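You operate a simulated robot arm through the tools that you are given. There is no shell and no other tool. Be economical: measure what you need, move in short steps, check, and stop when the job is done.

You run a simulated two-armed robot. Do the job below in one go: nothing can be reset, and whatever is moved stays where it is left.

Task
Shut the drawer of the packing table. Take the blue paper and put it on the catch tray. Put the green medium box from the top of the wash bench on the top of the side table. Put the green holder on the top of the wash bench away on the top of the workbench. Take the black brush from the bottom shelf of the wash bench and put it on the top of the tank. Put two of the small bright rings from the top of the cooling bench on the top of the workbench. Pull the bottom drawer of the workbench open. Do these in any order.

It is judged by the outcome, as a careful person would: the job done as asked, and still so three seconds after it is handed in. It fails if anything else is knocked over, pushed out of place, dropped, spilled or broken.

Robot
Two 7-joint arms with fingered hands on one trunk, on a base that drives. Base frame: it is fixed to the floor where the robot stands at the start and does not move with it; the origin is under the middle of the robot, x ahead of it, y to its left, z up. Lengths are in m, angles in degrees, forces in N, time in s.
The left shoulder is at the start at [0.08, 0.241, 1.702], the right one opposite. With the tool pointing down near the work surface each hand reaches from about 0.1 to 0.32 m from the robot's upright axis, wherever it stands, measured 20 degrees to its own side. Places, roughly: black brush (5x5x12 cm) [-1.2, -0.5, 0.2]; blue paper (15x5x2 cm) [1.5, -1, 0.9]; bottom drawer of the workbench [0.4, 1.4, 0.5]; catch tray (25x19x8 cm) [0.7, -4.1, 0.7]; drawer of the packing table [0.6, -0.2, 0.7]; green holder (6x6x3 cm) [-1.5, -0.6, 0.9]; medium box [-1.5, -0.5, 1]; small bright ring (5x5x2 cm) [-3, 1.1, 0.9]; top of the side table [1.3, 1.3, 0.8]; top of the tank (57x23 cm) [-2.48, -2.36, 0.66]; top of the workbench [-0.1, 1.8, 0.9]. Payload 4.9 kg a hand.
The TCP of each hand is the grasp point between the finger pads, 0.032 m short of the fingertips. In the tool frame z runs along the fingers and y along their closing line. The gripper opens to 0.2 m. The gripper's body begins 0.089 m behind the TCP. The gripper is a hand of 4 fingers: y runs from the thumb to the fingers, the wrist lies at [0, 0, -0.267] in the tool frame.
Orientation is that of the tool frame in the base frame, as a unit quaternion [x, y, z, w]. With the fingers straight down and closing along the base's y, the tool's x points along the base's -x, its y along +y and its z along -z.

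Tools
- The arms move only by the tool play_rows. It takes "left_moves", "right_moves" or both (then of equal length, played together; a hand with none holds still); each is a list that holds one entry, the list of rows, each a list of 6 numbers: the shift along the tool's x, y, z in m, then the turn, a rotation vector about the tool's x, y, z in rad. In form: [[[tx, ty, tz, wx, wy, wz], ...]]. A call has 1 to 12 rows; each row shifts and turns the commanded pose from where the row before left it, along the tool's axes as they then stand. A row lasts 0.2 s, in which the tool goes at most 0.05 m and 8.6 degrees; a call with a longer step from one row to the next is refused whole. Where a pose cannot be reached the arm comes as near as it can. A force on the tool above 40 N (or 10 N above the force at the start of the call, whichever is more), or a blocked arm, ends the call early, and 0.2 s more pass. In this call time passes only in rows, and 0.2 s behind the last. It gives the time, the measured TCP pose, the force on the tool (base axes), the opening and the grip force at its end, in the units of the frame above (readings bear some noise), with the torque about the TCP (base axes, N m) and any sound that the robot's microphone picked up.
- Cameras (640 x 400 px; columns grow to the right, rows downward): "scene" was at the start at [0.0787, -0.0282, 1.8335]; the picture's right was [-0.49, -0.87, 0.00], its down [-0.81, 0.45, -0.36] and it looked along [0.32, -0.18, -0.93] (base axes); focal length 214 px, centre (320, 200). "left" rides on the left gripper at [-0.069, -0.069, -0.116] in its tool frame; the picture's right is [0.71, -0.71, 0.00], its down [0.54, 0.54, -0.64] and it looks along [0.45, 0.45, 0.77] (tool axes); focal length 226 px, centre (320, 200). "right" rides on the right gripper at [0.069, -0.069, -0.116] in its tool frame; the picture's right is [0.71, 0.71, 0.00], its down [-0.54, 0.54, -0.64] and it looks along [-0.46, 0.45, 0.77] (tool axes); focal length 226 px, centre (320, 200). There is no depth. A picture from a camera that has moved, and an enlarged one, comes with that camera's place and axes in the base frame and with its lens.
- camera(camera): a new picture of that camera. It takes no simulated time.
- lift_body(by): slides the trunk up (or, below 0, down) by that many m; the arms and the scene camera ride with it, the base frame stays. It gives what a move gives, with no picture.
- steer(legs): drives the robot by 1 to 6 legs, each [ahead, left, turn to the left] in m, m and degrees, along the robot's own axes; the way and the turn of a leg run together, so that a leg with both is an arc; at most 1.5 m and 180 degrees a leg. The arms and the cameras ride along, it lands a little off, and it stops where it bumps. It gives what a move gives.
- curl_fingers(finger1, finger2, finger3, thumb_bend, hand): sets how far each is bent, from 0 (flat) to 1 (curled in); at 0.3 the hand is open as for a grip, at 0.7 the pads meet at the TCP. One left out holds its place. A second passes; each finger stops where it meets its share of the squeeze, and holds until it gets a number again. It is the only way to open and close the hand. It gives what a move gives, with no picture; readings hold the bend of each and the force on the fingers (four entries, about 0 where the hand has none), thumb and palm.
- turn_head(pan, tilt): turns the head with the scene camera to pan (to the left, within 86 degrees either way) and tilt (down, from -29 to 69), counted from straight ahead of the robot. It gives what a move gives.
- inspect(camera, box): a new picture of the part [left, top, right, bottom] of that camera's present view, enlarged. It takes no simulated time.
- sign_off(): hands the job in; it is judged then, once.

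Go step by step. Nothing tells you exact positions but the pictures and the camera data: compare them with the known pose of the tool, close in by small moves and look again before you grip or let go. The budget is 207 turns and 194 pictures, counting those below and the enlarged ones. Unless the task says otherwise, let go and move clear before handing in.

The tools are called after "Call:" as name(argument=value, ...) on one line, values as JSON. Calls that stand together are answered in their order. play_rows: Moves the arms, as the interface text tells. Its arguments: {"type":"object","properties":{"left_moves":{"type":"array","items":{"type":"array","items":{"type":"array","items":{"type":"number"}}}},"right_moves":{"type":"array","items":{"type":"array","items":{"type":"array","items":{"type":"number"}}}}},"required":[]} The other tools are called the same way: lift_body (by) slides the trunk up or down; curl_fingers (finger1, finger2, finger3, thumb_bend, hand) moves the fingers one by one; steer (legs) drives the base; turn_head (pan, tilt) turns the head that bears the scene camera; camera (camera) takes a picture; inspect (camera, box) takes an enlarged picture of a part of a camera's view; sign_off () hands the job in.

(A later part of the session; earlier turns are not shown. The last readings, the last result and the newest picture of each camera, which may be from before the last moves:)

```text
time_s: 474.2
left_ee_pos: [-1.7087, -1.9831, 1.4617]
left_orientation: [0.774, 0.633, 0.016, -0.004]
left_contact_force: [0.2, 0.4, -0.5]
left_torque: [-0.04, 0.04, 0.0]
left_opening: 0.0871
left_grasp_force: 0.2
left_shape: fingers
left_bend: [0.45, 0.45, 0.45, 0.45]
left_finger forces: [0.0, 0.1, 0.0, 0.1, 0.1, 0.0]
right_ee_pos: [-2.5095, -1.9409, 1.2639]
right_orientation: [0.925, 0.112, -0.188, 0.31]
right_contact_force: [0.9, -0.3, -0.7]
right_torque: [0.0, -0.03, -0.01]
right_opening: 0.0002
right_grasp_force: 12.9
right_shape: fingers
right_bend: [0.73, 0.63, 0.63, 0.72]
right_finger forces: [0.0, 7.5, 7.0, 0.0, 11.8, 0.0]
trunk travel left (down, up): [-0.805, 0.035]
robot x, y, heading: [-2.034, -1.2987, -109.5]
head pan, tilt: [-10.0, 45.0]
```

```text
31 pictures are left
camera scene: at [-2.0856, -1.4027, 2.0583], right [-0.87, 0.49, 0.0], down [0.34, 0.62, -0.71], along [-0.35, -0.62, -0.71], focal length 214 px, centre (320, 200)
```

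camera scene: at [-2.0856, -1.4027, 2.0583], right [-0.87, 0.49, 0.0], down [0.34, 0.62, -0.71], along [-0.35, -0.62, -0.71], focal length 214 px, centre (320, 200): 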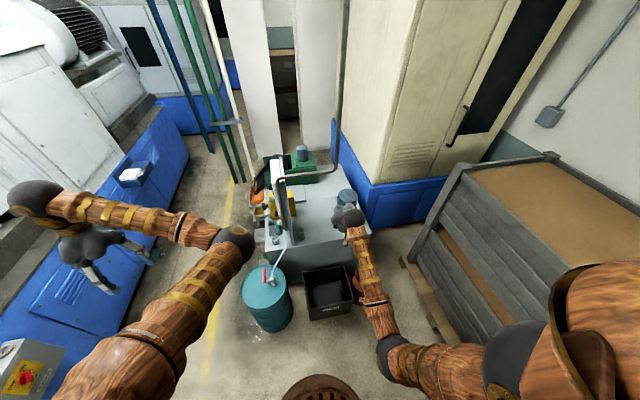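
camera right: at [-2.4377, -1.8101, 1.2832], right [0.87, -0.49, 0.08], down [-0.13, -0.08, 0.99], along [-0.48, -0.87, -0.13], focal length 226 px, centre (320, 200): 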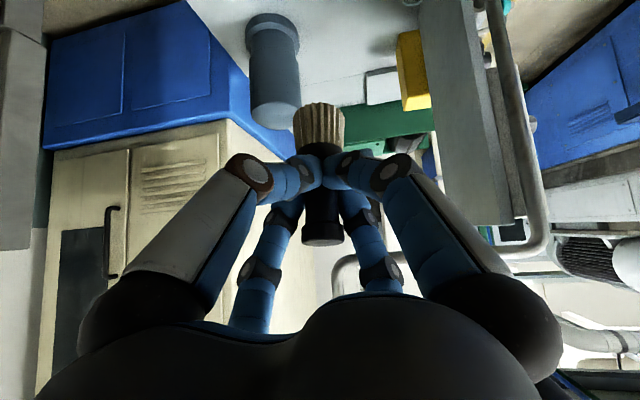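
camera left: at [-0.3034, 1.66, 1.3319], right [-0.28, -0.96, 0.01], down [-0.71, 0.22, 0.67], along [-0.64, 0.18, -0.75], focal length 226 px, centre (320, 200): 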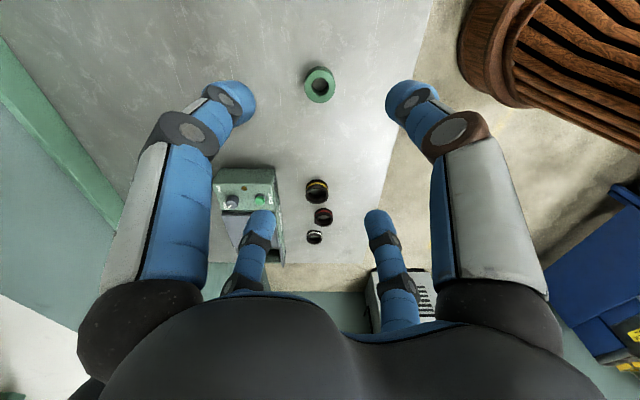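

The free spot on the tank top is about (-2.56,-2.33). The drum limits how close I can stand, so I move in a little, then extend the arm (raised) over the tank and lower the trunk.

Call:
steer(legs=[[0.26, 0.025, 0]])

Call:
play_rows(right_moves=[[[-0.0132, 0.0389, -0.0092, 0, 0, 0], [-0.0132, 0.0389, -0.0092, 0, 0, 0], [-0.0132, 0.0389, -0.0092, 0, 0, 0], [-0.0132, 0.0389, -0.0092, 0, 0, 0], [-0.0132, 0.0389, -0.0092, 0, 0, 0]]])

Call:
lift_body(by=-0.4)

Call:
camera(camera="scene")

```text
time_s: 476.0
left_ee_pos: [-1.7735, -2.23, 1.4647]
left_orientation: [0.775, 0.632, 0.015, -0.001]
left_contact_force: [0.4, -0.4, 1.4]
left_torque: [-0.07, 0.05, -0.02]
left_opening: 0.0873
left_grasp_force: 0.1
left_shape: fingers
left_bend: [0.45, 0.45, 0.45, 0.45]
left_finger forces: [0.1, 0.0, 0.1, 0.0, 0.0, 0.1]
right_ee_pos: [-2.5743, -2.1875, 1.2657]
right_orientation: [0.924, 0.111, -0.19, 0.312]
right_contact_force: [0.0, 0.5, 0.2]
right_torque: [0.03, 0.0, 0.02]
right_opening: 0.0001
right_grasp_force: 13.1
right_shape: fingers
right_bend: [0.73, 0.63, 0.63, 0.72]
right_finger forces: [0.0, 7.7, 7.0, 0.0, 11.7, 0.1]
trunk travel left (down, up): [-0.805, 0.035]
robot x, y, heading: [-2.1017, -1.5525, -109.4]
head pan, tilt: [-10.0, 45.0]
```

```text
time_s: 477.2
left_ee_pos: [-1.7751, -2.2388, 1.4602]
left_orientation: [0.775, 0.632, 0.016, -0.003]
left_contact_force: [0.9, 0.6, 0.2]
left_torque: [0.04, 0.02, -0.01]
left_opening: 0.0872
left_grasp_force: 0.0
left_shape: fingers
left_bend: [0.45, 0.45, 0.45, 0.45]
left_finger forces: [0.1, 0.0, 0.1, 0.0, 0.1, 0.0]
right_ee_pos: [-2.5607, -2.3229, 1.4285]
right_orientation: [0.926, 0.11, -0.188, 0.309]
right_contact_force: [-0.2, -0.1, -1.1]
right_torque: [0.01, 0.03, -0.01]
right_opening: 0.0
right_grasp_force: 13.2
right_shape: fingers
right_bend: [0.73, 0.63, 0.63, 0.72]
right_finger forces: [0.1, 7.6, 6.8, 0.1, 11.8, 0.0]
trunk travel left (down, up): [-0.805, 0.035]
robot x, y, heading: [-2.1008, -1.5545, -109.4]
head pan, tilt: [-10.0, 45.0]
```

```text
time_s: 481.1
left_ee_pos: [-1.7749, -2.2362, 1.0632]
left_orientation: [0.775, 0.632, 0.016, -0.002]
left_contact_force: [-0.4, -0.8, 0.2]
left_torque: [-0.04, 0.01, -0.01]
left_opening: 0.0874
left_grasp_force: 0.2
left_shape: fingers
left_bend: [0.45, 0.45, 0.45, 0.45]
left_finger forces: [0.0, 0.1, 0.0, 0.1, 0.1, 0.0]
right_ee_pos: [-2.5612, -2.3221, 1.0285]
right_orientation: [0.925, 0.111, -0.19, 0.31]
right_contact_force: [0.9, -0.3, -1.0]
right_torque: [0.04, -0.03, 0.01]
right_opening: 0.0
right_grasp_force: 13.3
right_shape: fingers
right_bend: [0.73, 0.63, 0.63, 0.72]
right_finger forces: [0.0, 7.5, 6.7, 0.0, 11.8, 0.0]
trunk travel left (down, up): [-0.405, 0.435]
robot x, y, heading: [-2.0989, -1.5574, -109.5]
head pan, tilt: [-10.0, 45.0]
```

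```text
30 pictures are left
camera scene: at [-2.1507, -1.6547, 1.6584], right [-0.87, 0.49, 0.0], down [0.35, 0.62, -0.71], along [-0.35, -0.62, -0.71], focal length 214 px, centre (320, 200)
```

scene: 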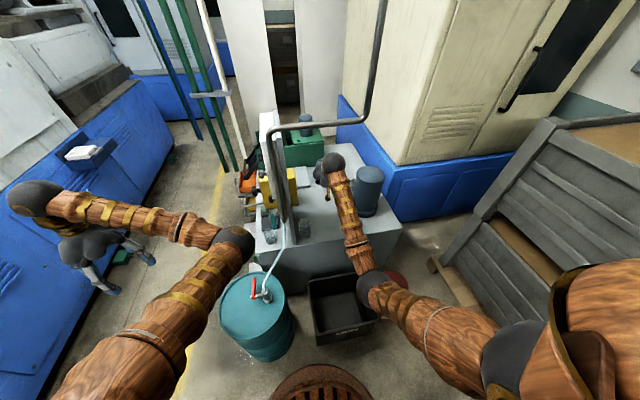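

The hand is over the free part of the tank top. I lower most of the way and check with the hand camera.

Call:
lift_body(by=-0.25)

Call:
camera(camera="right")

```text
time_s: 483.6
left_ee_pos: [-1.7751, -2.2355, 0.8125]
left_orientation: [0.775, 0.632, 0.016, -0.002]
left_contact_force: [0.4, 0.5, -0.2]
left_torque: [-0.04, -0.01, 0.0]
left_opening: 0.0872
left_grasp_force: 0.0
left_shape: fingers
left_bend: [0.45, 0.45, 0.45, 0.45]
left_finger forces: [0.0, 0.0, 0.0, 0.0, 0.0, 0.0]
right_ee_pos: [-2.5605, -2.3216, 0.7794]
right_orientation: [0.925, 0.111, -0.189, 0.31]
right_contact_force: [-1.0, 0.4, 0.0]
right_torque: [0.02, 0.01, -0.01]
right_opening: 0.0
right_grasp_force: 12.6
right_shape: fingers
right_bend: [0.73, 0.63, 0.63, 0.72]
right_finger forces: [0.1, 7.6, 6.8, 0.0, 11.7, 0.0]
trunk travel left (down, up): [-0.155, 0.685]
robot x, y, heading: [-2.1001, -1.5573, -109.3]
head pan, tilt: [-10.0, 45.0]
```

```text
29 pictures are left
camera right: at [-2.4883, -2.1909, 0.7995], right [0.87, -0.49, 0.08], down [-0.14, -0.08, 0.99], along [-0.48, -0.87, -0.13], focal length 226 px, centre (320, 200)
```

right: 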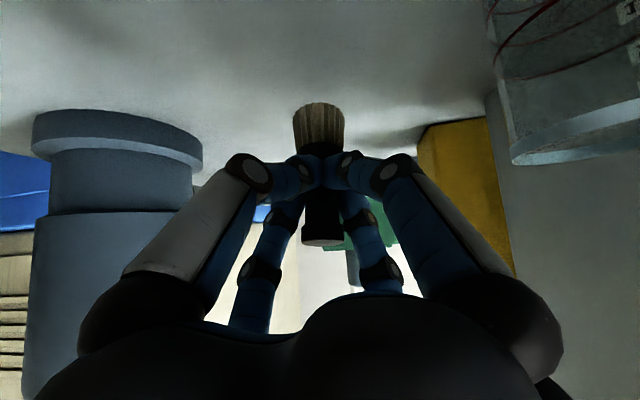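

Clear: cylinder left, cup right, brush between. I lower until it touches.

Call:
lift_body(by=-0.04)

Call:
lift_body(by=-0.01)

Call:
camera(camera="right")

```text
time_s: 484.5
left_ee_pos: [-1.7734, -2.236, 0.7725]
left_orientation: [0.775, 0.632, 0.016, -0.003]
left_contact_force: [0.7, 0.1, 0.0]
left_torque: [-0.01, 0.01, 0.0]
left_opening: 0.0875
left_grasp_force: 0.0
left_shape: fingers
left_bend: [0.45, 0.45, 0.45, 0.45]
left_finger forces: [0.0, 0.0, 0.2, 0.0, 0.1, 0.1]
right_ee_pos: [-2.5615, -2.3229, 0.7423]
right_orientation: [0.924, 0.112, -0.19, 0.312]
right_contact_force: [-0.9, -0.9, 12.3]
right_torque: [-0.29, 0.17, 0.03]
right_opening: 0.0001
right_grasp_force: 9.3
right_shape: fingers
right_bend: [0.73, 0.63, 0.63, 0.72]
right_finger forces: [0.0, 9.7, 8.2, 0.0, 0.0, 0.0]
trunk travel left (down, up): [-0.115, 0.725]
robot x, y, heading: [-2.0993, -1.5539, -109.3]
head pan, tilt: [-10.0, 45.0]
```

```text
time_s: 485.1
left_ee_pos: [-1.7747, -2.2348, 0.7632]
left_orientation: [0.775, 0.631, 0.015, -0.003]
left_contact_force: [0.1, 0.2, 0.0]
left_torque: [0.01, -0.02, 0.0]
left_opening: 0.0872
left_grasp_force: 0.0
left_shape: fingers
left_bend: [0.45, 0.45, 0.45, 0.45]
left_finger forces: [0.0, 0.1, 0.0, 0.1, 0.1, 0.1]
right_ee_pos: [-2.5612, -2.321, 0.7349]
right_orientation: [0.924, 0.111, -0.19, 0.312]
right_contact_force: [-0.7, 0.8, 22.2]
right_torque: [-0.47, 0.2, 0.03]
right_opening: 0.0001
right_grasp_force: 8.8
right_shape: fingers
right_bend: [0.74, 0.63, 0.64, 0.74]
right_finger forces: [0.0, 9.8, 6.9, 0.0, 0.0, 0.1]
trunk travel left (down, up): [-0.105, 0.735]
robot x, y, heading: [-2.1012, -1.5564, -109.3]
head pan, tilt: [-10.0, 45.0]
```

```text
28 pictures are left
camera right: at [-2.4879, -2.1901, 0.7529], right [0.87, -0.49, 0.08], down [-0.13, -0.07, 0.99], along [-0.48, -0.87, -0.13], focal length 226 px, centre (320, 200)
```

right: 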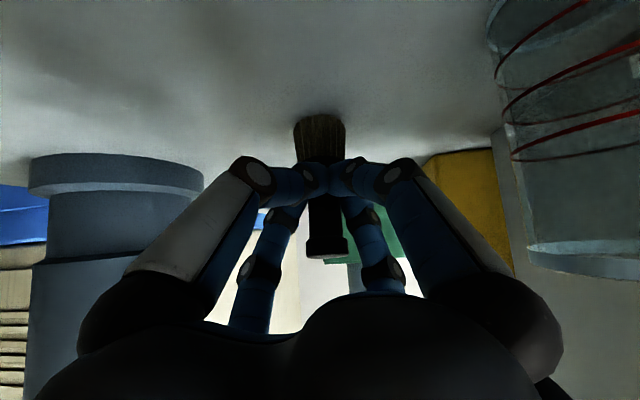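

The brush stands on the tank top. I relieve the load slightly, open to the same pre-grip as before, and retreat along the fingers.

Call:
lift_body(by=0.008)

Call:
curl_fingers(hand="right", finger1=0.42, finger2=0.42, finger3=0.42, thumb_bend=0.42)

Call:
play_rows(right_moves=[[[0, 0, -0.03, 0, 0, 0], [0, 0, -0.035, 0, 0, 0], [0, 0, -0.035, 0, 0, 0], [0, 0, -0.035, 0, 0, 0]]])

Call:
camera(camera="right")

```text
time_s: 485.6
left_ee_pos: [-1.7734, -2.2362, 0.7707]
left_orientation: [0.775, 0.632, 0.015, -0.002]
left_contact_force: [-0.1, -0.2, -0.1]
left_torque: [-0.01, -0.02, 0.03]
left_opening: 0.0874
left_grasp_force: 0.2
left_shape: fingers
left_bend: [0.45, 0.45, 0.45, 0.45]
left_finger forces: [0.0, 0.1, 0.1, 0.0, 0.0, 0.0]
right_ee_pos: [-2.5606, -2.3215, 0.7357]
right_orientation: [0.926, 0.11, -0.188, 0.308]
right_contact_force: [1.4, 0.5, 3.5]
right_torque: [-0.05, -0.01, 0.0]
right_opening: 0.0002
right_grasp_force: 7.5
right_shape: fingers
right_bend: [0.74, 0.63, 0.64, 0.73]
right_finger forces: [0.0, 7.5, 6.9, 0.0, 0.0, 0.0]
trunk travel left (down, up): [-0.113, 0.727]
robot x, y, heading: [-2.101, -1.5549, -109.6]
head pan, tilt: [-10.0, 45.0]
```

```text
time_s: 486.6
left_ee_pos: [-1.7749, -2.237, 0.77]
left_orientation: [0.775, 0.632, 0.015, -0.003]
left_contact_force: [-0.4, -0.9, 0.3]
left_torque: [0.0, -0.01, 0.0]
left_opening: 0.0874
left_grasp_force: 0.0
left_shape: fingers
left_bend: [0.45, 0.45, 0.45, 0.45]
left_finger forces: [0.0, 0.1, 0.1, 0.1, 0.1, 0.1]
right_ee_pos: [-2.561, -2.3206, 0.7378]
right_orientation: [0.925, 0.111, -0.188, 0.31]
right_contact_force: [0.9, 3.2, 6.6]
right_torque: [0.42, 0.15, -0.13]
right_opening: 0.0969
right_grasp_force: 2.7
right_shape: fingers
right_bend: [0.42, 0.42, 0.42, 0.42]
right_finger forces: [0.0, 0.0, 0.0, 0.0, 6.1, 0.0]
trunk travel left (down, up): [-0.113, 0.727]
robot x, y, heading: [-2.1009, -1.5554, -109.5]
head pan, tilt: [-10.0, 45.0]
```

```text
time_s: 487.6
left_ee_pos: [-1.7751, -2.236, 0.7698]
left_orientation: [0.775, 0.632, 0.016, -0.003]
left_contact_force: [-0.1, 0.5, -0.3]
left_torque: [0.0, 0.0, -0.03]
left_opening: 0.0874
left_grasp_force: 0.1
left_shape: fingers
left_bend: [0.45, 0.45, 0.45, 0.45]
left_finger forces: [0.0, 0.0, 0.0, 0.0, 0.0, 0.0]
right_ee_pos: [-2.5236, -2.2345, 0.8355]
right_orientation: [0.925, 0.111, -0.189, 0.31]
right_contact_force: [0.2, 0.6, -0.6]
right_torque: [0.03, -0.01, -0.02]
right_opening: 0.0977
right_grasp_force: 0.1
right_shape: fingers
right_bend: [0.42, 0.42, 0.42, 0.42]
right_finger forces: [0.0, 0.1, 0.0, 0.0, 0.1, 0.1]
trunk travel left (down, up): [-0.113, 0.727]
robot x, y, heading: [-2.1005, -1.5551, -109.6]
head pan, tilt: [-10.0, 45.0]
```

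```text
27 pictures are left
camera right: at [-2.4502, -2.1038, 0.8551], right [0.87, -0.49, 0.08], down [-0.14, -0.08, 0.99], along [-0.48, -0.87, -0.13], focal length 226 px, centre (320, 200)
```

right: 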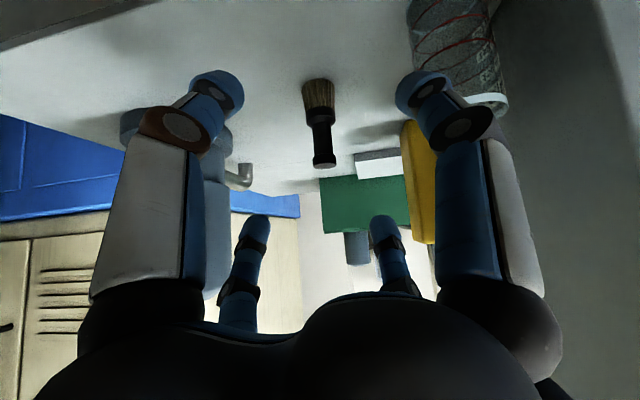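

The brush stands upright on the tank. I raise the trunk, back away and return the right hand to fingers-down.

Call:
lift_body(by=0.4)

Call:
lift_body(by=0.3)

Call:
steer(legs=[[-0.26, 0, 0], [0.11, 0.8, 0]])

Call:
play_rows(right_moves=[[[0, 0, 0, 0.117, 0.092, 0], [0, 0, 0, 0.117, 0.092, 0], [0, 0, 0, 0.117, 0.092, 0], [0, 0, 0, 0.117, 0.092, 0], [0, 0, 0, 0.117, 0.092, 0]]])

```text
time_s: 491.5
left_ee_pos: [-1.7736, -2.2365, 1.1698]
left_orientation: [0.775, 0.632, 0.017, -0.002]
left_contact_force: [0.6, 0.7, 0.9]
left_torque: [-0.01, 0.0, -0.06]
left_opening: 0.0873
left_grasp_force: 0.0
left_shape: fingers
left_bend: [0.45, 0.45, 0.45, 0.45]
left_finger forces: [0.1, 0.0, 0.1, 0.0, 0.2, 0.0]
right_ee_pos: [-2.524, -2.2364, 1.2342]
right_orientation: [0.925, 0.111, -0.189, 0.31]
right_contact_force: [-0.8, -0.2, -0.5]
right_torque: [0.02, 0.01, 0.03]
right_opening: 0.0979
right_grasp_force: 0.1
right_shape: fingers
right_bend: [0.42, 0.42, 0.42, 0.42]
right_finger forces: [0.0, 0.1, 0.1, 0.0, 0.0, 0.1]
trunk travel left (down, up): [-0.513, 0.327]
robot x, y, heading: [-2.0961, -1.5559, -109.3]
head pan, tilt: [-10.0, 45.0]
```

```text
time_s: 494.5
left_ee_pos: [-1.7756, -2.237, 1.4699]
left_orientation: [0.775, 0.632, 0.016, -0.003]
left_contact_force: [-0.2, -0.3, 0.0]
left_torque: [0.0, -0.04, -0.01]
left_opening: 0.0873
left_grasp_force: 0.1
left_shape: fingers
left_bend: [0.45, 0.45, 0.45, 0.45]
left_finger forces: [0.0, 0.0, 0.1, 0.1, 0.0, 0.1]
right_ee_pos: [-2.5233, -2.2336, 1.5345]
right_orientation: [0.925, 0.111, -0.189, 0.31]
right_contact_force: [-0.1, -0.5, 0.7]
right_torque: [0.02, 0.03, 0.01]
right_opening: 0.098
right_grasp_force: 0.0
right_shape: fingers
right_bend: [0.42, 0.42, 0.42, 0.42]
right_finger forces: [0.1, 0.0, 0.0, 0.0, 0.0, 0.0]
trunk travel left (down, up): [-0.813, 0.027]
robot x, y, heading: [-2.1025, -1.5522, -109.8]
head pan, tilt: [-10.0, 45.0]
```

```text
time_s: 500.3
left_ee_pos: [-0.9546, -2.3566, 1.4705]
left_orientation: [0.772, 0.635, 0.016, -0.002]
left_contact_force: [-0.3, 0.3, 0.2]
left_torque: [-0.04, -0.01, -0.01]
left_opening: 0.0874
left_grasp_force: 0.0
left_shape: fingers
left_bend: [0.45, 0.45, 0.45, 0.45]
left_finger forces: [0.0, 0.0, 0.1, 0.1, 0.0, 0.0]
right_ee_pos: [-1.7031, -2.3623, 1.534]
right_orientation: [0.925, 0.115, -0.186, 0.312]
right_contact_force: [-0.7, -0.3, 0.2]
right_torque: [-0.02, -0.02, 0.05]
right_opening: 0.098
right_grasp_force: 0.1
right_shape: fingers
right_bend: [0.42, 0.42, 0.42, 0.42]
right_finger forces: [0.1, 0.0, 0.0, 0.0, 0.0, 0.0]
trunk travel left (down, up): [-0.813, 0.027]
robot x, y, heading: [-1.2841, -1.6779, -108.8]
head pan, tilt: [-10.0, 45.0]
```

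```text
time_s: 501.5
left_ee_pos: [-0.9531, -2.3588, 1.4698]
left_orientation: [0.772, 0.635, 0.017, -0.002]
left_contact_force: [-0.2, 0.0, 0.0]
left_torque: [0.06, -0.02, 0.03]
left_opening: 0.0873
left_grasp_force: 0.1
left_shape: fingers
left_bend: [0.45, 0.45, 0.45, 0.45]
left_finger forces: [0.0, 0.0, 0.0, 0.0, 0.1, 0.0]
right_ee_pos: [-1.7014, -2.3651, 1.5326]
right_orientation: [0.992, 0.125, 0.001, -0.001]
right_contact_force: [0.0, 0.5, 0.2]
right_torque: [-0.01, -0.09, -0.02]
right_opening: 0.0982
right_grasp_force: 0.1
right_shape: fingers
right_bend: [0.42, 0.42, 0.42, 0.42]
right_finger forces: [0.0, 0.0, 0.0, 0.0, 0.1, 0.0]
right hand out of reach, approached as far as the arm can: row 2
trunk travel left (down, up): [-0.813, 0.027]
robot x, y, heading: [-1.2864, -1.6784, -108.6]
head pan, tilt: [-10.0, 45.0]
```

Now the rings. I tuck the right hand in, and retrace the corridor north, then head west to the cooling bench.

Call:
play_rows(right_moves=[[[0.005, -0.039, 0.028, 0, 0, 0], [0.005, -0.039, 0.028, 0, 0, 0], [0.005, -0.039, 0.028, 0, 0, 0], [0.005, -0.039, 0.028, 0, 0, 0], [0.005, -0.039, 0.028, 0, 0, 0], [0.005, -0.039, 0.028, 0, 0, 0], [0.005, -0.039, 0.028, 0, 0, 0]]])

Call:
steer(legs=[[0, 0, -16.4], [-0.75, 0, 0], [0, 0, 35], [-1.45, 0.1, 0], [0, 0, -109], [1.187, -0.067, 0]])

Call:
turn_head(pan=0, tilt=45)

Call:
camera(camera="scene")

```text
time_s: 503.1
left_ee_pos: [-0.9541, -2.3562, 1.472]
left_orientation: [0.772, 0.635, 0.016, -0.002]
left_contact_force: [0.0, -0.4, -0.3]
left_torque: [0.01, 0.01, -0.01]
left_opening: 0.0873
left_grasp_force: 0.0
left_shape: fingers
left_bend: [0.45, 0.45, 0.45, 0.45]
left_finger forces: [0.1, 0.1, 0.0, 0.1, 0.0, 0.0]
right_ee_pos: [-1.7349, -2.0915, 1.339]
right_orientation: [0.992, 0.125, 0.001, 0.0]
right_contact_force: [-0.3, -0.1, 0.0]
right_torque: [-0.03, 0.0, -0.03]
right_opening: 0.0982
right_grasp_force: 0.0
right_shape: fingers
right_bend: [0.42, 0.42, 0.42, 0.42]
right_finger forces: [0.0, 0.0, 0.1, 0.0, 0.0, 0.0]
trunk travel left (down, up): [-0.813, 0.027]
robot x, y, heading: [-1.2868, -1.6748, -108.9]
head pan, tilt: [-10.0, 45.0]
```

```text
time_s: 527.1
left_ee_pos: [-2.5272, 0.5933, 1.4707]
left_orientation: [0.994, -0.109, 0.013, 0.01]
left_contact_force: [-0.4, 0.0, -0.5]
left_torque: [0.02, -0.02, 0.02]
left_opening: 0.0874
left_grasp_force: 0.0
left_shape: fingers
left_bend: [0.45, 0.45, 0.45, 0.45]
left_finger forces: [0.0, 0.0, 0.0, 0.0, 0.0, 0.1]
right_ee_pos: [-2.2437, 1.3662, 1.3392]
right_orientation: [0.782, -0.623, 0.0, 0.0]
right_contact_force: [-0.7, -0.8, 0.3]
right_torque: [0.01, 0.02, 0.0]
right_opening: 0.098
right_grasp_force: 0.0
right_shape: fingers
right_bend: [0.42, 0.42, 0.42, 0.42]
right_finger forces: [0.0, 0.0, 0.0, 0.0, 0.2, 0.0]
trunk travel left (down, up): [-0.813, 0.027]
robot x, y, heading: [-1.8434, 0.9102, 159.7]
head pan, tilt: [-10.0, 45.0]
```

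```text
time_s: 527.8
left_ee_pos: [-2.5278, 0.5942, 1.4707]
left_orientation: [0.994, -0.108, 0.013, 0.01]
left_contact_force: [0.1, 1.0, -0.7]
left_torque: [-0.03, 0.0, 0.01]
left_opening: 0.0872
left_grasp_force: 0.0
left_shape: fingers
left_bend: [0.45, 0.45, 0.45, 0.45]
left_finger forces: [0.0, 0.1, 0.0, 0.1, 0.1, 0.1]
right_ee_pos: [-2.2446, 1.3665, 1.3389]
right_orientation: [0.782, -0.623, 0.001, 0.001]
right_contact_force: [0.3, 0.0, -0.2]
right_torque: [0.0, -0.04, 0.01]
right_opening: 0.0981
right_grasp_force: 0.1
right_shape: fingers
right_bend: [0.42, 0.42, 0.42, 0.42]
right_finger forces: [0.0, 0.0, 0.0, 0.0, 0.1, 0.1]
trunk travel left (down, up): [-0.813, 0.027]
robot x, y, heading: [-1.8436, 0.9037, 159.8]
head pan, tilt: [0.0, 45.0]
```

```text
26 pictures are left
camera scene: at [-1.9452, 0.9462, 2.0664], right [0.35, 0.94, 0.0], down [0.66, -0.24, -0.71], along [-0.66, 0.24, -0.71], focal length 214 px, centre (320, 200)
```

scene: 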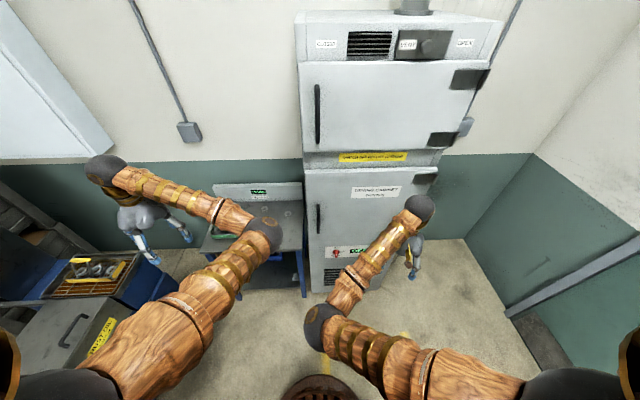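

Call:
inspect(camera="scene", box=[195, 180, 315, 260])

```text
5.00 times, centred on (255, 220) of scene
camera zoom: at [-1.9452, 0.9462, 2.0664], right [0.35, 0.94, 0.0], down [0.66, -0.24, -0.71], along [-0.66, 0.24, -0.71], focal length 1072 px, centre (645, 100)
```

zoom: 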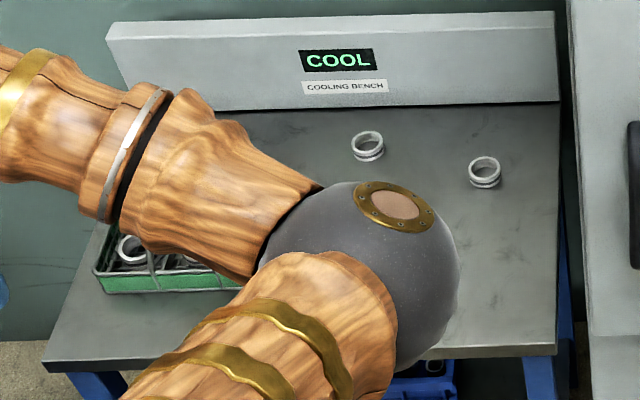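

Rings seen at about (-2.965,1.074) and (-3.073,0.925). First the right hand takes the one near the oven: I extend it a bit and drive into position.

Call:
play_rows(right_moves=[[[-0.0165, 0.025, 0.03, 0, 0, 0], [-0.0165, 0.025, 0.03, 0, 0, 0], [-0.0165, 0.025, 0.03, 0, 0, 0], [-0.0165, 0.025, 0.03, 0, 0, 0]]])

Call:
steer(legs=[[0.0, 0.522, 0], [0.454, 0, 0]])

Call:
camera(camera="right")

```text
time_s: 528.8
left_ee_pos: [-2.5275, 0.5945, 1.4706]
left_orientation: [0.994, -0.109, 0.014, 0.01]
left_contact_force: [-0.8, -0.7, 0.4]
left_torque: [-0.01, 0.0, 0.0]
left_opening: 0.0874
left_grasp_force: 0.1
left_shape: fingers
left_bend: [0.45, 0.45, 0.45, 0.45]
left_finger forces: [0.1, 0.0, 0.1, 0.0, 0.1, 0.1]
right_ee_pos: [-2.3592, 1.4105, 1.2149]
right_orientation: [0.782, -0.623, 0.002, 0.0]
right_contact_force: [0.5, 0.4, -0.4]
right_torque: [-0.02, -0.04, -0.01]
right_opening: 0.0979
right_grasp_force: 0.1
right_shape: fingers
right_bend: [0.42, 0.42, 0.42, 0.42]
right_finger forces: [0.1, 0.0, 0.0, 0.1, 0.1, 0.0]
trunk travel left (down, up): [-0.813, 0.027]
robot x, y, heading: [-1.8363, 0.9114, 160.0]
head pan, tilt: [0.0, 45.0]
```

```text
time_s: 534.2
left_ee_pos: [-3.1326, 0.2573, 1.4723]
left_orientation: [0.994, -0.108, 0.012, 0.009]
left_contact_force: [0.6, 0.3, -0.2]
left_torque: [-0.01, 0.04, -0.02]
left_opening: 0.0872
left_grasp_force: 0.0
left_shape: fingers
left_bend: [0.45, 0.45, 0.45, 0.45]
left_finger forces: [0.0, 0.0, 0.1, 0.0, 0.0, 0.0]
right_ee_pos: [-2.9635, 1.0739, 1.2183]
right_orientation: [0.782, -0.623, -0.001, 0.001]
right_contact_force: [0.8, 0.0, 0.3]
right_torque: [0.0, -0.04, 0.02]
right_opening: 0.0982
right_grasp_force: 0.1
right_shape: fingers
right_bend: [0.42, 0.42, 0.42, 0.42]
right_finger forces: [0.0, 0.1, 0.1, 0.0, 0.0, 0.1]
trunk travel left (down, up): [-0.813, 0.027]
robot x, y, heading: [-2.4485, 0.572, 159.8]
head pan, tilt: [0.0, 45.0]
```

```text
24 pictures are left
camera right: at [-2.8808, 1.0209, 1.3344], right [-0.53, -0.85, 0.0], down [-0.65, 0.41, 0.64], along [-0.55, 0.34, -0.77], focal length 226 px, centre (320, 200)
```

right: 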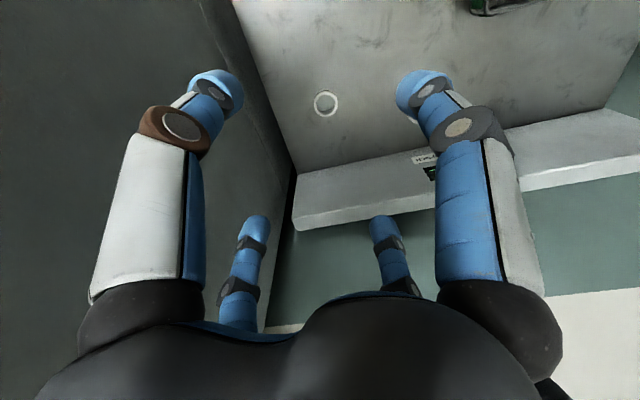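

Ring is 3 cm ahead of the hand axis. I adjust and lower.

Call:
play_rows(right_moves=[[[-0.011, 0.03, 0, 0, 0, 0]]])

Call:
lift_body(by=-0.25)

Call:
camera(camera="right")

```text
time_s: 534.6
left_ee_pos: [-3.1387, 0.2597, 1.4684]
left_orientation: [0.994, -0.108, 0.015, 0.01]
left_contact_force: [0.4, -0.5, -0.2]
left_torque: [-0.01, -0.03, -0.02]
left_opening: 0.0874
left_grasp_force: 0.0
left_shape: fingers
left_bend: [0.45, 0.45, 0.45, 0.45]
left_finger forces: [0.1, 0.0, 0.1, 0.0, 0.0, 0.0]
right_ee_pos: [-3.001, 1.0804, 1.2142]
right_orientation: [0.782, -0.623, 0.003, -0.001]
right_contact_force: [-0.1, -0.3, -0.3]
right_torque: [0.02, -0.01, 0.0]
right_opening: 0.0982
right_grasp_force: 0.1
right_shape: fingers
right_bend: [0.42, 0.42, 0.42, 0.42]
right_finger forces: [0.0, 0.1, 0.0, 0.1, 0.0, 0.0]
trunk travel left (down, up): [-0.813, 0.027]
robot x, y, heading: [-2.4488, 0.577, 159.7]
head pan, tilt: [0.0, 45.0]
```

```text
time_s: 537.2
left_ee_pos: [-3.1359, 0.2578, 1.2198]
left_orientation: [0.994, -0.108, 0.013, 0.011]
left_contact_force: [-0.1, 0.4, 1.0]
left_torque: [-0.02, 0.01, 0.0]
left_opening: 0.0875
left_grasp_force: 0.1
left_shape: fingers
left_bend: [0.45, 0.45, 0.45, 0.45]
left_finger forces: [0.1, 0.1, 0.0, 0.0, 0.0, 0.1]
right_ee_pos: [-2.9988, 1.0796, 0.9653]
right_orientation: [0.782, -0.623, 0.001, 0.001]
right_contact_force: [0.0, -0.7, 0.4]
right_torque: [-0.01, -0.01, 0.0]
right_opening: 0.0984
right_grasp_force: 0.0
right_shape: fingers
right_bend: [0.42, 0.42, 0.42, 0.42]
right_finger forces: [0.0, 0.1, 0.1, 0.1, 0.0, 0.0]
trunk travel left (down, up): [-0.563, 0.277]
robot x, y, heading: [-2.451, 0.572, 159.4]
head pan, tilt: [0.0, 45.0]
```

```text
23 pictures are left
camera right: at [-2.9156, 1.0272, 1.0813], right [-0.53, -0.85, 0.0], down [-0.65, 0.41, 0.64], along [-0.54, 0.34, -0.77], focal length 226 px, centre (320, 200)
```

right: 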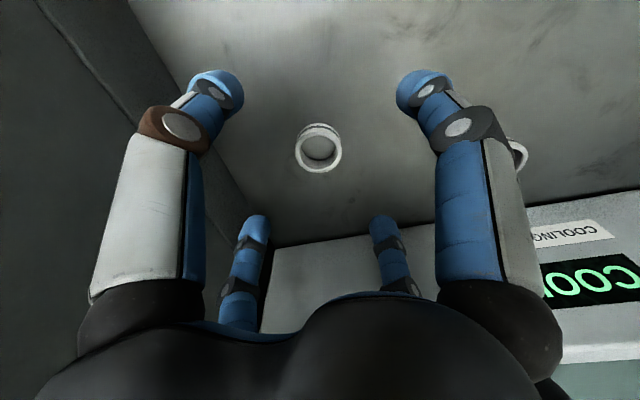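

Call:
play_rows(right_moves=[[[0.007, -0.008, 0.03, 0, 0, 0], [0, 0, 0.02, 0, 0, 0], [0, 0, 0.008, 0, 0, 0]]])

Call:
curl_fingers(hand="right", finger1=0.72, finger2=0.72, finger3=0.72, thumb_bend=0.72)

Call:
lift_body(by=0.06)

Call:
camera(camera="right")

```text
time_s: 538.0
left_ee_pos: [-3.1359, 0.2585, 1.2202]
left_orientation: [0.994, -0.108, 0.014, 0.01]
left_contact_force: [0.4, -0.6, 0.2]
left_torque: [0.0, 0.0, 0.0]
left_opening: 0.0874
left_grasp_force: 0.1
left_shape: fingers
left_bend: [0.45, 0.45, 0.45, 0.45]
left_finger forces: [0.0, 0.0, 0.0, 0.0, 0.0, 0.0]
right_ee_pos: [-2.9874, 1.0757, 0.907]
right_orientation: [0.782, -0.623, 0.001, 0.0]
right_contact_force: [0.0, -0.5, 0.5]
right_torque: [-0.01, 0.01, 0.0]
right_opening: 0.0983
right_grasp_force: 0.1
right_shape: fingers
right_bend: [0.42, 0.42, 0.42, 0.42]
right_finger forces: [0.0, 0.0, 0.0, 0.1, 0.1, 0.0]
trunk travel left (down, up): [-0.563, 0.277]
robot x, y, heading: [-2.4506, 0.5736, 159.6]
head pan, tilt: [0.0, 45.0]
```

```text
time_s: 539.0
left_ee_pos: [-3.1352, 0.2578, 1.2207]
left_orientation: [0.994, -0.109, 0.013, 0.01]
left_contact_force: [-0.2, -0.1, 0.6]
left_torque: [0.0, -0.03, -0.02]
left_opening: 0.0872
left_grasp_force: 0.1
left_shape: fingers
left_bend: [0.45, 0.45, 0.45, 0.45]
left_finger forces: [0.0, 0.0, 0.0, 0.0, 0.0, 0.1]
right_ee_pos: [-2.9883, 1.0752, 0.907]
right_orientation: [0.782, -0.623, 0.0, 0.0]
right_contact_force: [0.4, -1.3, 1.9]
right_torque: [0.03, 0.08, 0.0]
right_opening: 0.0145
right_grasp_force: 18.5
right_shape: fingers
right_bend: [0.66, 0.6, 0.61, 0.67]
right_finger forces: [6.6, 10.7, 10.0, 0.0, 9.2, 0.0]
trunk travel left (down, up): [-0.563, 0.277]
robot x, y, heading: [-2.4483, 0.5753, 159.9]
head pan, tilt: [0.0, 45.0]
```

```text
time_s: 540.0
left_ee_pos: [-3.1363, 0.2594, 1.2798]
left_orientation: [0.994, -0.108, 0.014, 0.009]
left_contact_force: [0.9, 0.4, -0.1]
left_torque: [0.01, 0.02, -0.03]
left_opening: 0.0872
left_grasp_force: 0.1
left_shape: fingers
left_bend: [0.45, 0.45, 0.45, 0.45]
left_finger forces: [0.0, 0.1, 0.1, 0.0, 0.0, 0.0]
right_ee_pos: [-2.9882, 1.0758, 0.9671]
right_orientation: [0.782, -0.623, 0.001, 0.0]
right_contact_force: [0.5, -0.1, -1.2]
right_torque: [0.01, 0.0, 0.03]
right_opening: 0.0141
right_grasp_force: 17.8
right_shape: fingers
right_bend: [0.66, 0.59, 0.61, 0.67]
right_finger forces: [6.4, 10.4, 9.5, 0.1, 8.9, 0.0]
trunk travel left (down, up): [-0.623, 0.217]
robot x, y, heading: [-2.4482, 0.573, 159.6]
head pan, tilt: [0.0, 45.0]
```

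```text
22 pictures are left
camera right: at [-2.9058, 1.0235, 1.0824], right [-0.53, -0.85, 0.0], down [-0.65, 0.41, 0.64], along [-0.54, 0.34, -0.77], focal length 226 px, centre (320, 200)
```

right: 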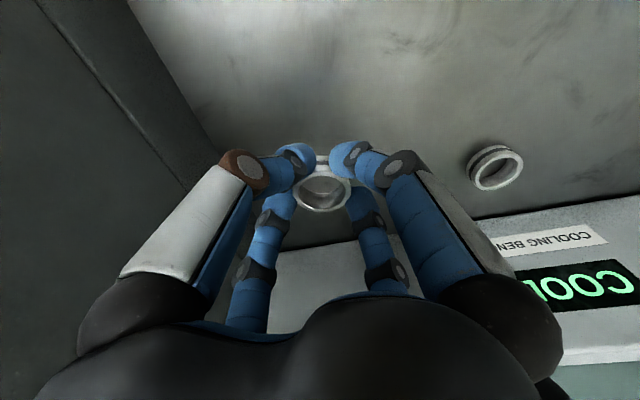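

Ring one is held; the second is at about (-3.07,0.952). I raise, back off, turn right to 120°, and bring the left hand over it.

Call:
lift_body(by=0.2)

Call:
steer(legs=[[-0.5, 0, 0], [0, 0, -39.6], [0.48, 0.134, 0]])

Call:
camera(camera="left")

```text
time_s: 542.1
left_ee_pos: [-3.1358, 0.258, 1.4795]
left_orientation: [0.994, -0.108, 0.014, 0.01]
left_contact_force: [0.8, 0.2, 0.8]
left_torque: [-0.03, 0.0, -0.03]
left_opening: 0.087
left_grasp_force: 0.1
left_shape: fingers
left_bend: [0.45, 0.45, 0.45, 0.45]
left_finger forces: [0.1, 0.1, 0.1, 0.1, 0.0, 0.0]
right_ee_pos: [-2.9881, 1.0761, 1.1661]
right_orientation: [0.782, -0.623, 0.002, 0.0]
right_contact_force: [0.3, 0.6, -0.3]
right_torque: [-0.05, -0.02, 0.03]
right_opening: 0.0138
right_grasp_force: 17.5
right_shape: fingers
right_bend: [0.66, 0.59, 0.61, 0.67]
right_finger forces: [6.4, 10.4, 9.5, 0.0, 9.0, 0.0]
trunk travel left (down, up): [-0.823, 0.017]
robot x, y, heading: [-2.4497, 0.5772, 159.8]
head pan, tilt: [0.0, 45.0]
```

```text
time_s: 549.4
left_ee_pos: [-3.08, 0.9232, 1.4819]
left_orientation: [0.903, -0.429, 0.008, 0.013]
left_contact_force: [0.4, -0.7, 0.9]
left_torque: [0.07, 0.0, -0.01]
left_opening: 0.0874
left_grasp_force: 0.1
left_shape: fingers
left_bend: [0.45, 0.45, 0.45, 0.45]
left_finger forces: [0.0, 0.0, 0.1, 0.1, 0.0, 0.0]
right_ee_pos: [-2.4567, 1.4726, 1.1674]
right_orientation: [-0.534, 0.846, -0.001, 0.0]
right_contact_force: [-0.3, -0.1, -0.2]
right_torque: [-0.03, -0.01, -0.01]
right_opening: 0.0136
right_grasp_force: 17.0
right_shape: fingers
right_bend: [0.66, 0.59, 0.61, 0.67]
right_finger forces: [6.3, 10.3, 9.7, 0.0, 8.8, 0.0]
trunk travel left (down, up): [-0.823, 0.017]
robot x, y, heading: [-2.3496, 0.7445, 121.4]
head pan, tilt: [0.0, 45.0]
```

```text
21 pictures are left
camera left: at [-3.072, 1.0241, 1.5949], right [0.99, -0.1, 0.01], down [-0.08, -0.74, 0.67], along [-0.06, -0.66, -0.75], focal length 226 px, centre (320, 200)
```

left: 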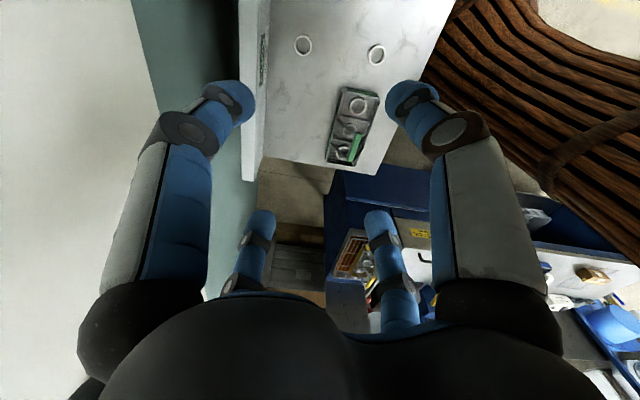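

Two rings are visible; the near one (C) is ~4 cm from the left hand's axis. I preshape, adjust and lower.

Call:
curl_fingers(hand="left", finger1=0.42, finger2=0.42, finger3=0.42, thumb_bend=0.42)

Call:
play_rows(left_moves=[[[-0.0345, 0.0106, 0, 0, 0, 0], [0, 0, 0.04, 0, 0, 0], [0, 0, 0.04, 0, 0, 0]]])

Call:
lift_body(by=-0.4)

Call:
camera(camera="left")

```text
time_s: 550.4
left_ee_pos: [-3.0839, 0.9263, 1.4812]
left_orientation: [0.903, -0.429, 0.01, 0.014]
left_contact_force: [-0.2, 0.8, -0.3]
left_torque: [-0.04, -0.05, -0.03]
left_opening: 0.0977
left_grasp_force: 0.1
left_shape: fingers
left_bend: [0.42, 0.42, 0.42, 0.42]
left_finger forces: [0.0, 0.0, 0.1, 0.1, 0.0, 0.1]
right_ee_pos: [-2.4607, 1.4753, 1.166]
right_orientation: [-0.533, 0.846, -0.001, 0.0]
right_contact_force: [-0.1, 0.2, -1.2]
right_torque: [0.0, -0.02, 0.01]
right_opening: 0.014
right_grasp_force: 17.2
right_shape: fingers
right_bend: [0.66, 0.59, 0.61, 0.67]
right_finger forces: [6.2, 10.3, 9.6, 0.1, 8.7, 0.1]
trunk travel left (down, up): [-0.823, 0.017]
robot x, y, heading: [-2.3479, 0.7429, 121.5]
head pan, tilt: [0.0, 45.0]
```

```text
time_s: 551.2
left_ee_pos: [-3.1126, 0.9426, 1.399]
left_orientation: [0.904, -0.428, 0.009, 0.013]
left_contact_force: [0.2, -0.4, 0.5]
left_torque: [-0.01, -0.01, 0.01]
left_opening: 0.0983
left_grasp_force: 0.1
left_shape: fingers
left_bend: [0.42, 0.42, 0.42, 0.42]
left_finger forces: [0.0, 0.0, 0.1, 0.0, 0.0, 0.0]
right_ee_pos: [-2.4586, 1.4727, 1.1666]
right_orientation: [-0.533, 0.846, 0.0, -0.001]
right_contact_force: [0.0, -0.2, -0.6]
right_torque: [0.02, -0.02, 0.02]
right_opening: 0.0138
right_grasp_force: 17.2
right_shape: fingers
right_bend: [0.66, 0.59, 0.61, 0.67]
right_finger forces: [6.2, 10.3, 9.6, 0.0, 8.7, 0.0]
trunk travel left (down, up): [-0.823, 0.017]
robot x, y, heading: [-2.3474, 0.7462, 121.5]
head pan, tilt: [0.0, 45.0]
```

```text
time_s: 555.0
left_ee_pos: [-3.1121, 0.9428, 0.9999]
left_orientation: [0.903, -0.43, 0.01, 0.014]
left_contact_force: [-1.1, 0.0, 0.8]
left_torque: [-0.02, 0.02, -0.02]
left_opening: 0.0976
left_grasp_force: 0.0
left_shape: fingers
left_bend: [0.42, 0.42, 0.42, 0.42]
left_finger forces: [0.0, 0.0, 0.0, 0.1, 0.1, 0.0]
right_ee_pos: [-2.4588, 1.4736, 0.766]
right_orientation: [-0.534, 0.846, -0.001, 0.0]
right_contact_force: [0.0, 0.2, -0.2]
right_torque: [-0.01, -0.02, -0.01]
right_opening: 0.0136
right_grasp_force: 17.8
right_shape: fingers
right_bend: [0.66, 0.59, 0.61, 0.67]
right_finger forces: [6.2, 10.3, 9.7, 0.0, 8.7, 0.1]
trunk travel left (down, up): [-0.423, 0.417]
robot x, y, heading: [-2.3471, 0.7455, 121.6]
head pan, tilt: [0.0, 45.0]
```

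```text
20 pictures are left
camera left: at [-3.105, 1.0439, 1.1128], right [0.99, -0.1, 0.01], down [-0.08, -0.74, 0.67], along [-0.06, -0.66, -0.74], focal length 226 px, centre (320, 200)
```

left: 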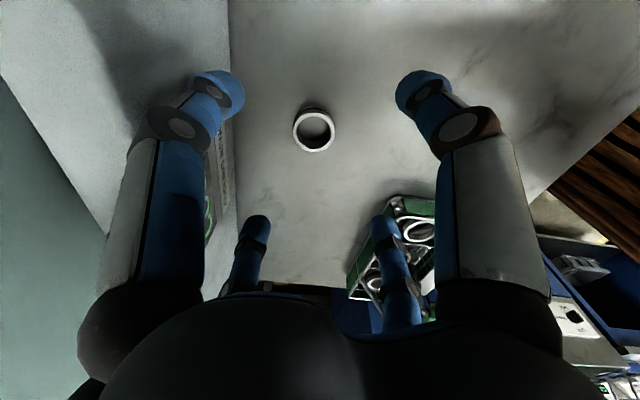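

Call:
play_rows(left_moves=[[[-0.0136, -0.004, 0.03, 0, 0, 0], [0, 0, 0.035, 0, 0, 0], [0, 0, 0.027, 0, 0, 0]]])

Call:
camera(camera="left")

```text
time_s: 555.8
left_ee_pos: [-3.1183, 0.9519, 0.908]
left_orientation: [0.903, -0.428, 0.008, 0.014]
left_contact_force: [0.6, -0.5, 0.7]
left_torque: [-0.03, -0.02, 0.0]
left_opening: 0.0981
left_grasp_force: 0.0
left_shape: fingers
left_bend: [0.42, 0.42, 0.42, 0.42]
left_finger forces: [0.0, 0.1, 0.1, 0.1, 0.1, 0.0]
right_ee_pos: [-2.4595, 1.4737, 0.7669]
right_orientation: [-0.534, 0.846, -0.001, 0.0]
right_contact_force: [0.7, -0.9, -0.7]
right_torque: [-0.01, -0.03, 0.0]
right_opening: 0.0135
right_grasp_force: 17.1
right_shape: fingers
right_bend: [0.66, 0.59, 0.61, 0.67]
right_finger forces: [6.2, 10.4, 9.7, 0.1, 8.7, 0.0]
trunk travel left (down, up): [-0.423, 0.417]
robot x, y, heading: [-2.3472, 0.7423, 121.4]
head pan, tilt: [0.0, 45.0]
```

```text
19 pictures are left
camera left: at [-3.1113, 1.0529, 1.0214], right [0.99, -0.1, 0.01], down [-0.08, -0.74, 0.67], along [-0.06, -0.66, -0.75], focal length 226 px, centre (320, 200)
```

left: 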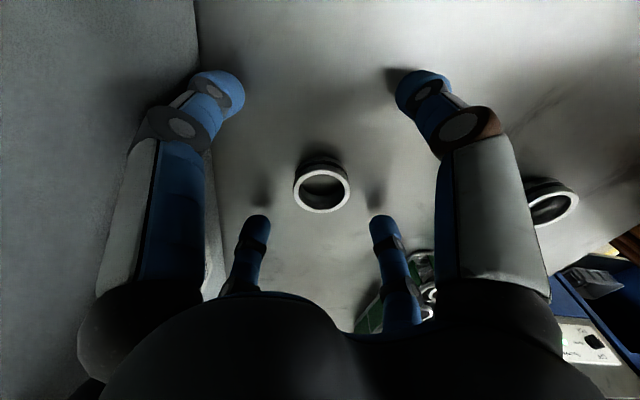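

Centred around the ring, tips near the surface. I close and lift.

Call:
curl_fingers(hand="left", finger1=0.72, finger2=0.72, finger3=0.72, thumb_bend=0.72)

Call:
lift_body(by=0.1)

Call:
camera(camera="left")

```text
time_s: 556.8
left_ee_pos: [-3.1185, 0.9521, 0.9082]
left_orientation: [0.903, -0.429, 0.01, 0.014]
left_contact_force: [0.4, -0.2, 0.5]
left_torque: [-0.07, 0.01, 0.0]
left_opening: 0.0188
left_grasp_force: 19.5
left_shape: fingers
left_bend: [0.65, 0.6, 0.61, 0.66]
left_finger forces: [7.3, 10.9, 9.7, 0.1, 11.1, 0.0]
right_ee_pos: [-2.4591, 1.4744, 0.7667]
right_orientation: [-0.534, 0.846, -0.002, 0.0]
right_contact_force: [-0.4, 0.2, -0.1]
right_torque: [0.01, 0.04, 0.02]
right_opening: 0.0135
right_grasp_force: 17.2
right_shape: fingers
right_bend: [0.66, 0.59, 0.61, 0.67]
right_finger forces: [6.1, 10.4, 9.6, 0.0, 8.7, 0.0]
trunk travel left (down, up): [-0.423, 0.417]
robot x, y, heading: [-2.3486, 0.7477, 121.6]
head pan, tilt: [0.0, 45.0]
```

```text
time_s: 558.2
left_ee_pos: [-3.1195, 0.9523, 1.0079]
left_orientation: [0.903, -0.429, 0.009, 0.014]
left_contact_force: [-0.4, 0.3, -1.4]
left_torque: [0.02, 0.0, -0.02]
left_opening: 0.0184
left_grasp_force: 18.8
left_shape: fingers
left_bend: [0.65, 0.6, 0.61, 0.66]
left_finger forces: [7.0, 10.8, 9.5, 0.0, 11.0, 0.1]
right_ee_pos: [-2.4599, 1.4738, 0.8666]
right_orientation: [-0.534, 0.846, -0.001, 0.0]
right_contact_force: [0.1, -0.1, -1.4]
right_torque: [-0.01, -0.04, 0.0]
right_opening: 0.0135
right_grasp_force: 17.4
right_shape: fingers
right_bend: [0.66, 0.59, 0.61, 0.67]
right_finger forces: [6.2, 10.2, 9.7, 0.1, 8.7, 0.0]
trunk travel left (down, up): [-0.523, 0.317]
robot x, y, heading: [-2.3471, 0.7504, 121.2]
head pan, tilt: [0.0, 45.0]
```

```text
18 pictures are left
camera left: at [-3.1112, 1.0532, 1.121], right [0.99, -0.1, 0.01], down [-0.08, -0.74, 0.67], along [-0.06, -0.66, -0.74], focal length 226 px, centre (320, 200)
```

left: 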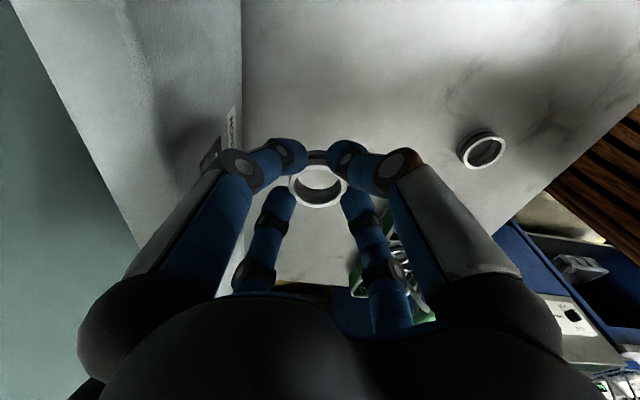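

Both rings are held. I raise the trunk, back off and drive to the workbench's left part, clear of the open drawer.

Call:
lift_body(by=0.3)

Call:
steer(legs=[[-0.4, 0, 0], [0, 0, -91], [1.424, -0.314, 0]])

Call:
camera(camera="left")

```text
time_s: 561.2
left_ee_pos: [-3.1187, 0.9519, 1.3086]
left_orientation: [0.903, -0.429, 0.01, 0.014]
left_contact_force: [-0.6, -0.9, -1.3]
left_torque: [0.02, -0.01, -0.01]
left_opening: 0.0186
left_grasp_force: 19.5
left_shape: fingers
left_bend: [0.65, 0.6, 0.61, 0.66]
left_finger forces: [7.0, 10.8, 9.5, 0.1, 11.0, 0.0]
right_ee_pos: [-2.4595, 1.4737, 1.1653]
right_orientation: [-0.534, 0.845, -0.001, -0.001]
right_contact_force: [0.1, -0.4, -0.8]
right_torque: [0.0, -0.02, -0.02]
right_opening: 0.0133
right_grasp_force: 17.3
right_shape: fingers
right_bend: [0.66, 0.59, 0.61, 0.67]
right_finger forces: [6.1, 10.3, 9.5, 0.0, 8.6, 0.1]
trunk travel left (down, up): [-0.823, 0.017]
robot x, y, heading: [-2.3486, 0.7449, 121.8]
head pan, tilt: [0.0, 45.0]
```

```text
time_s: 574.1
left_ee_pos: [-0.6, 1.6245, 1.3083]
left_orientation: [-0.337, 0.941, 0.003, -0.016]
left_contact_force: [-0.3, -0.6, -1.3]
left_torque: [-0.02, -0.03, 0.04]
left_opening: 0.0183
left_grasp_force: 18.5
left_shape: fingers
left_bend: [0.65, 0.6, 0.61, 0.67]
left_finger forces: [6.7, 10.8, 8.0, 0.0, 10.9, 0.0]
right_ee_pos: [-0.0763, 0.9675, 1.1667]
right_orientation: [0.219, 0.976, 0.0, -0.001]
right_contact_force: [-0.4, -0.3, -0.7]
right_torque: [0.0, 0.0, -0.02]
right_opening: 0.0124
right_grasp_force: 16.8
right_shape: fingers
right_bend: [0.66, 0.59, 0.61, 0.68]
right_finger forces: [6.0, 10.2, 9.6, 0.0, 8.0, 0.0]
trunk travel left (down, up): [-0.823, 0.017]
robot x, y, heading: [-0.803, 0.8547, 31.7]
head pan, tilt: [0.0, 45.0]
```

```text
17 pictures are left
camera left: at [-0.5016, 1.6164, 1.4217], right [-0.1, -1.0, 0.01], down [-0.74, 0.08, 0.67], along [-0.66, 0.06, -0.75], focal length 226 px, centre (320, 200)
```

left: 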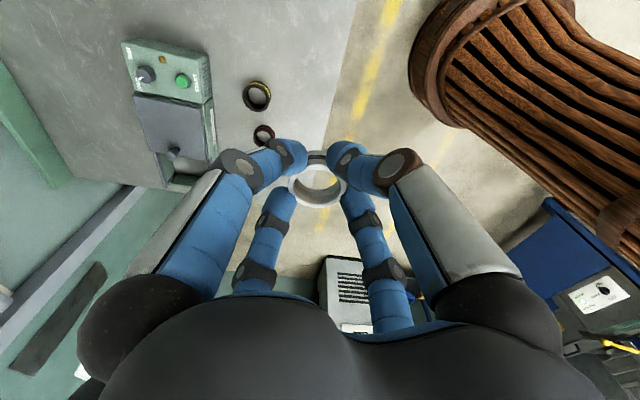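

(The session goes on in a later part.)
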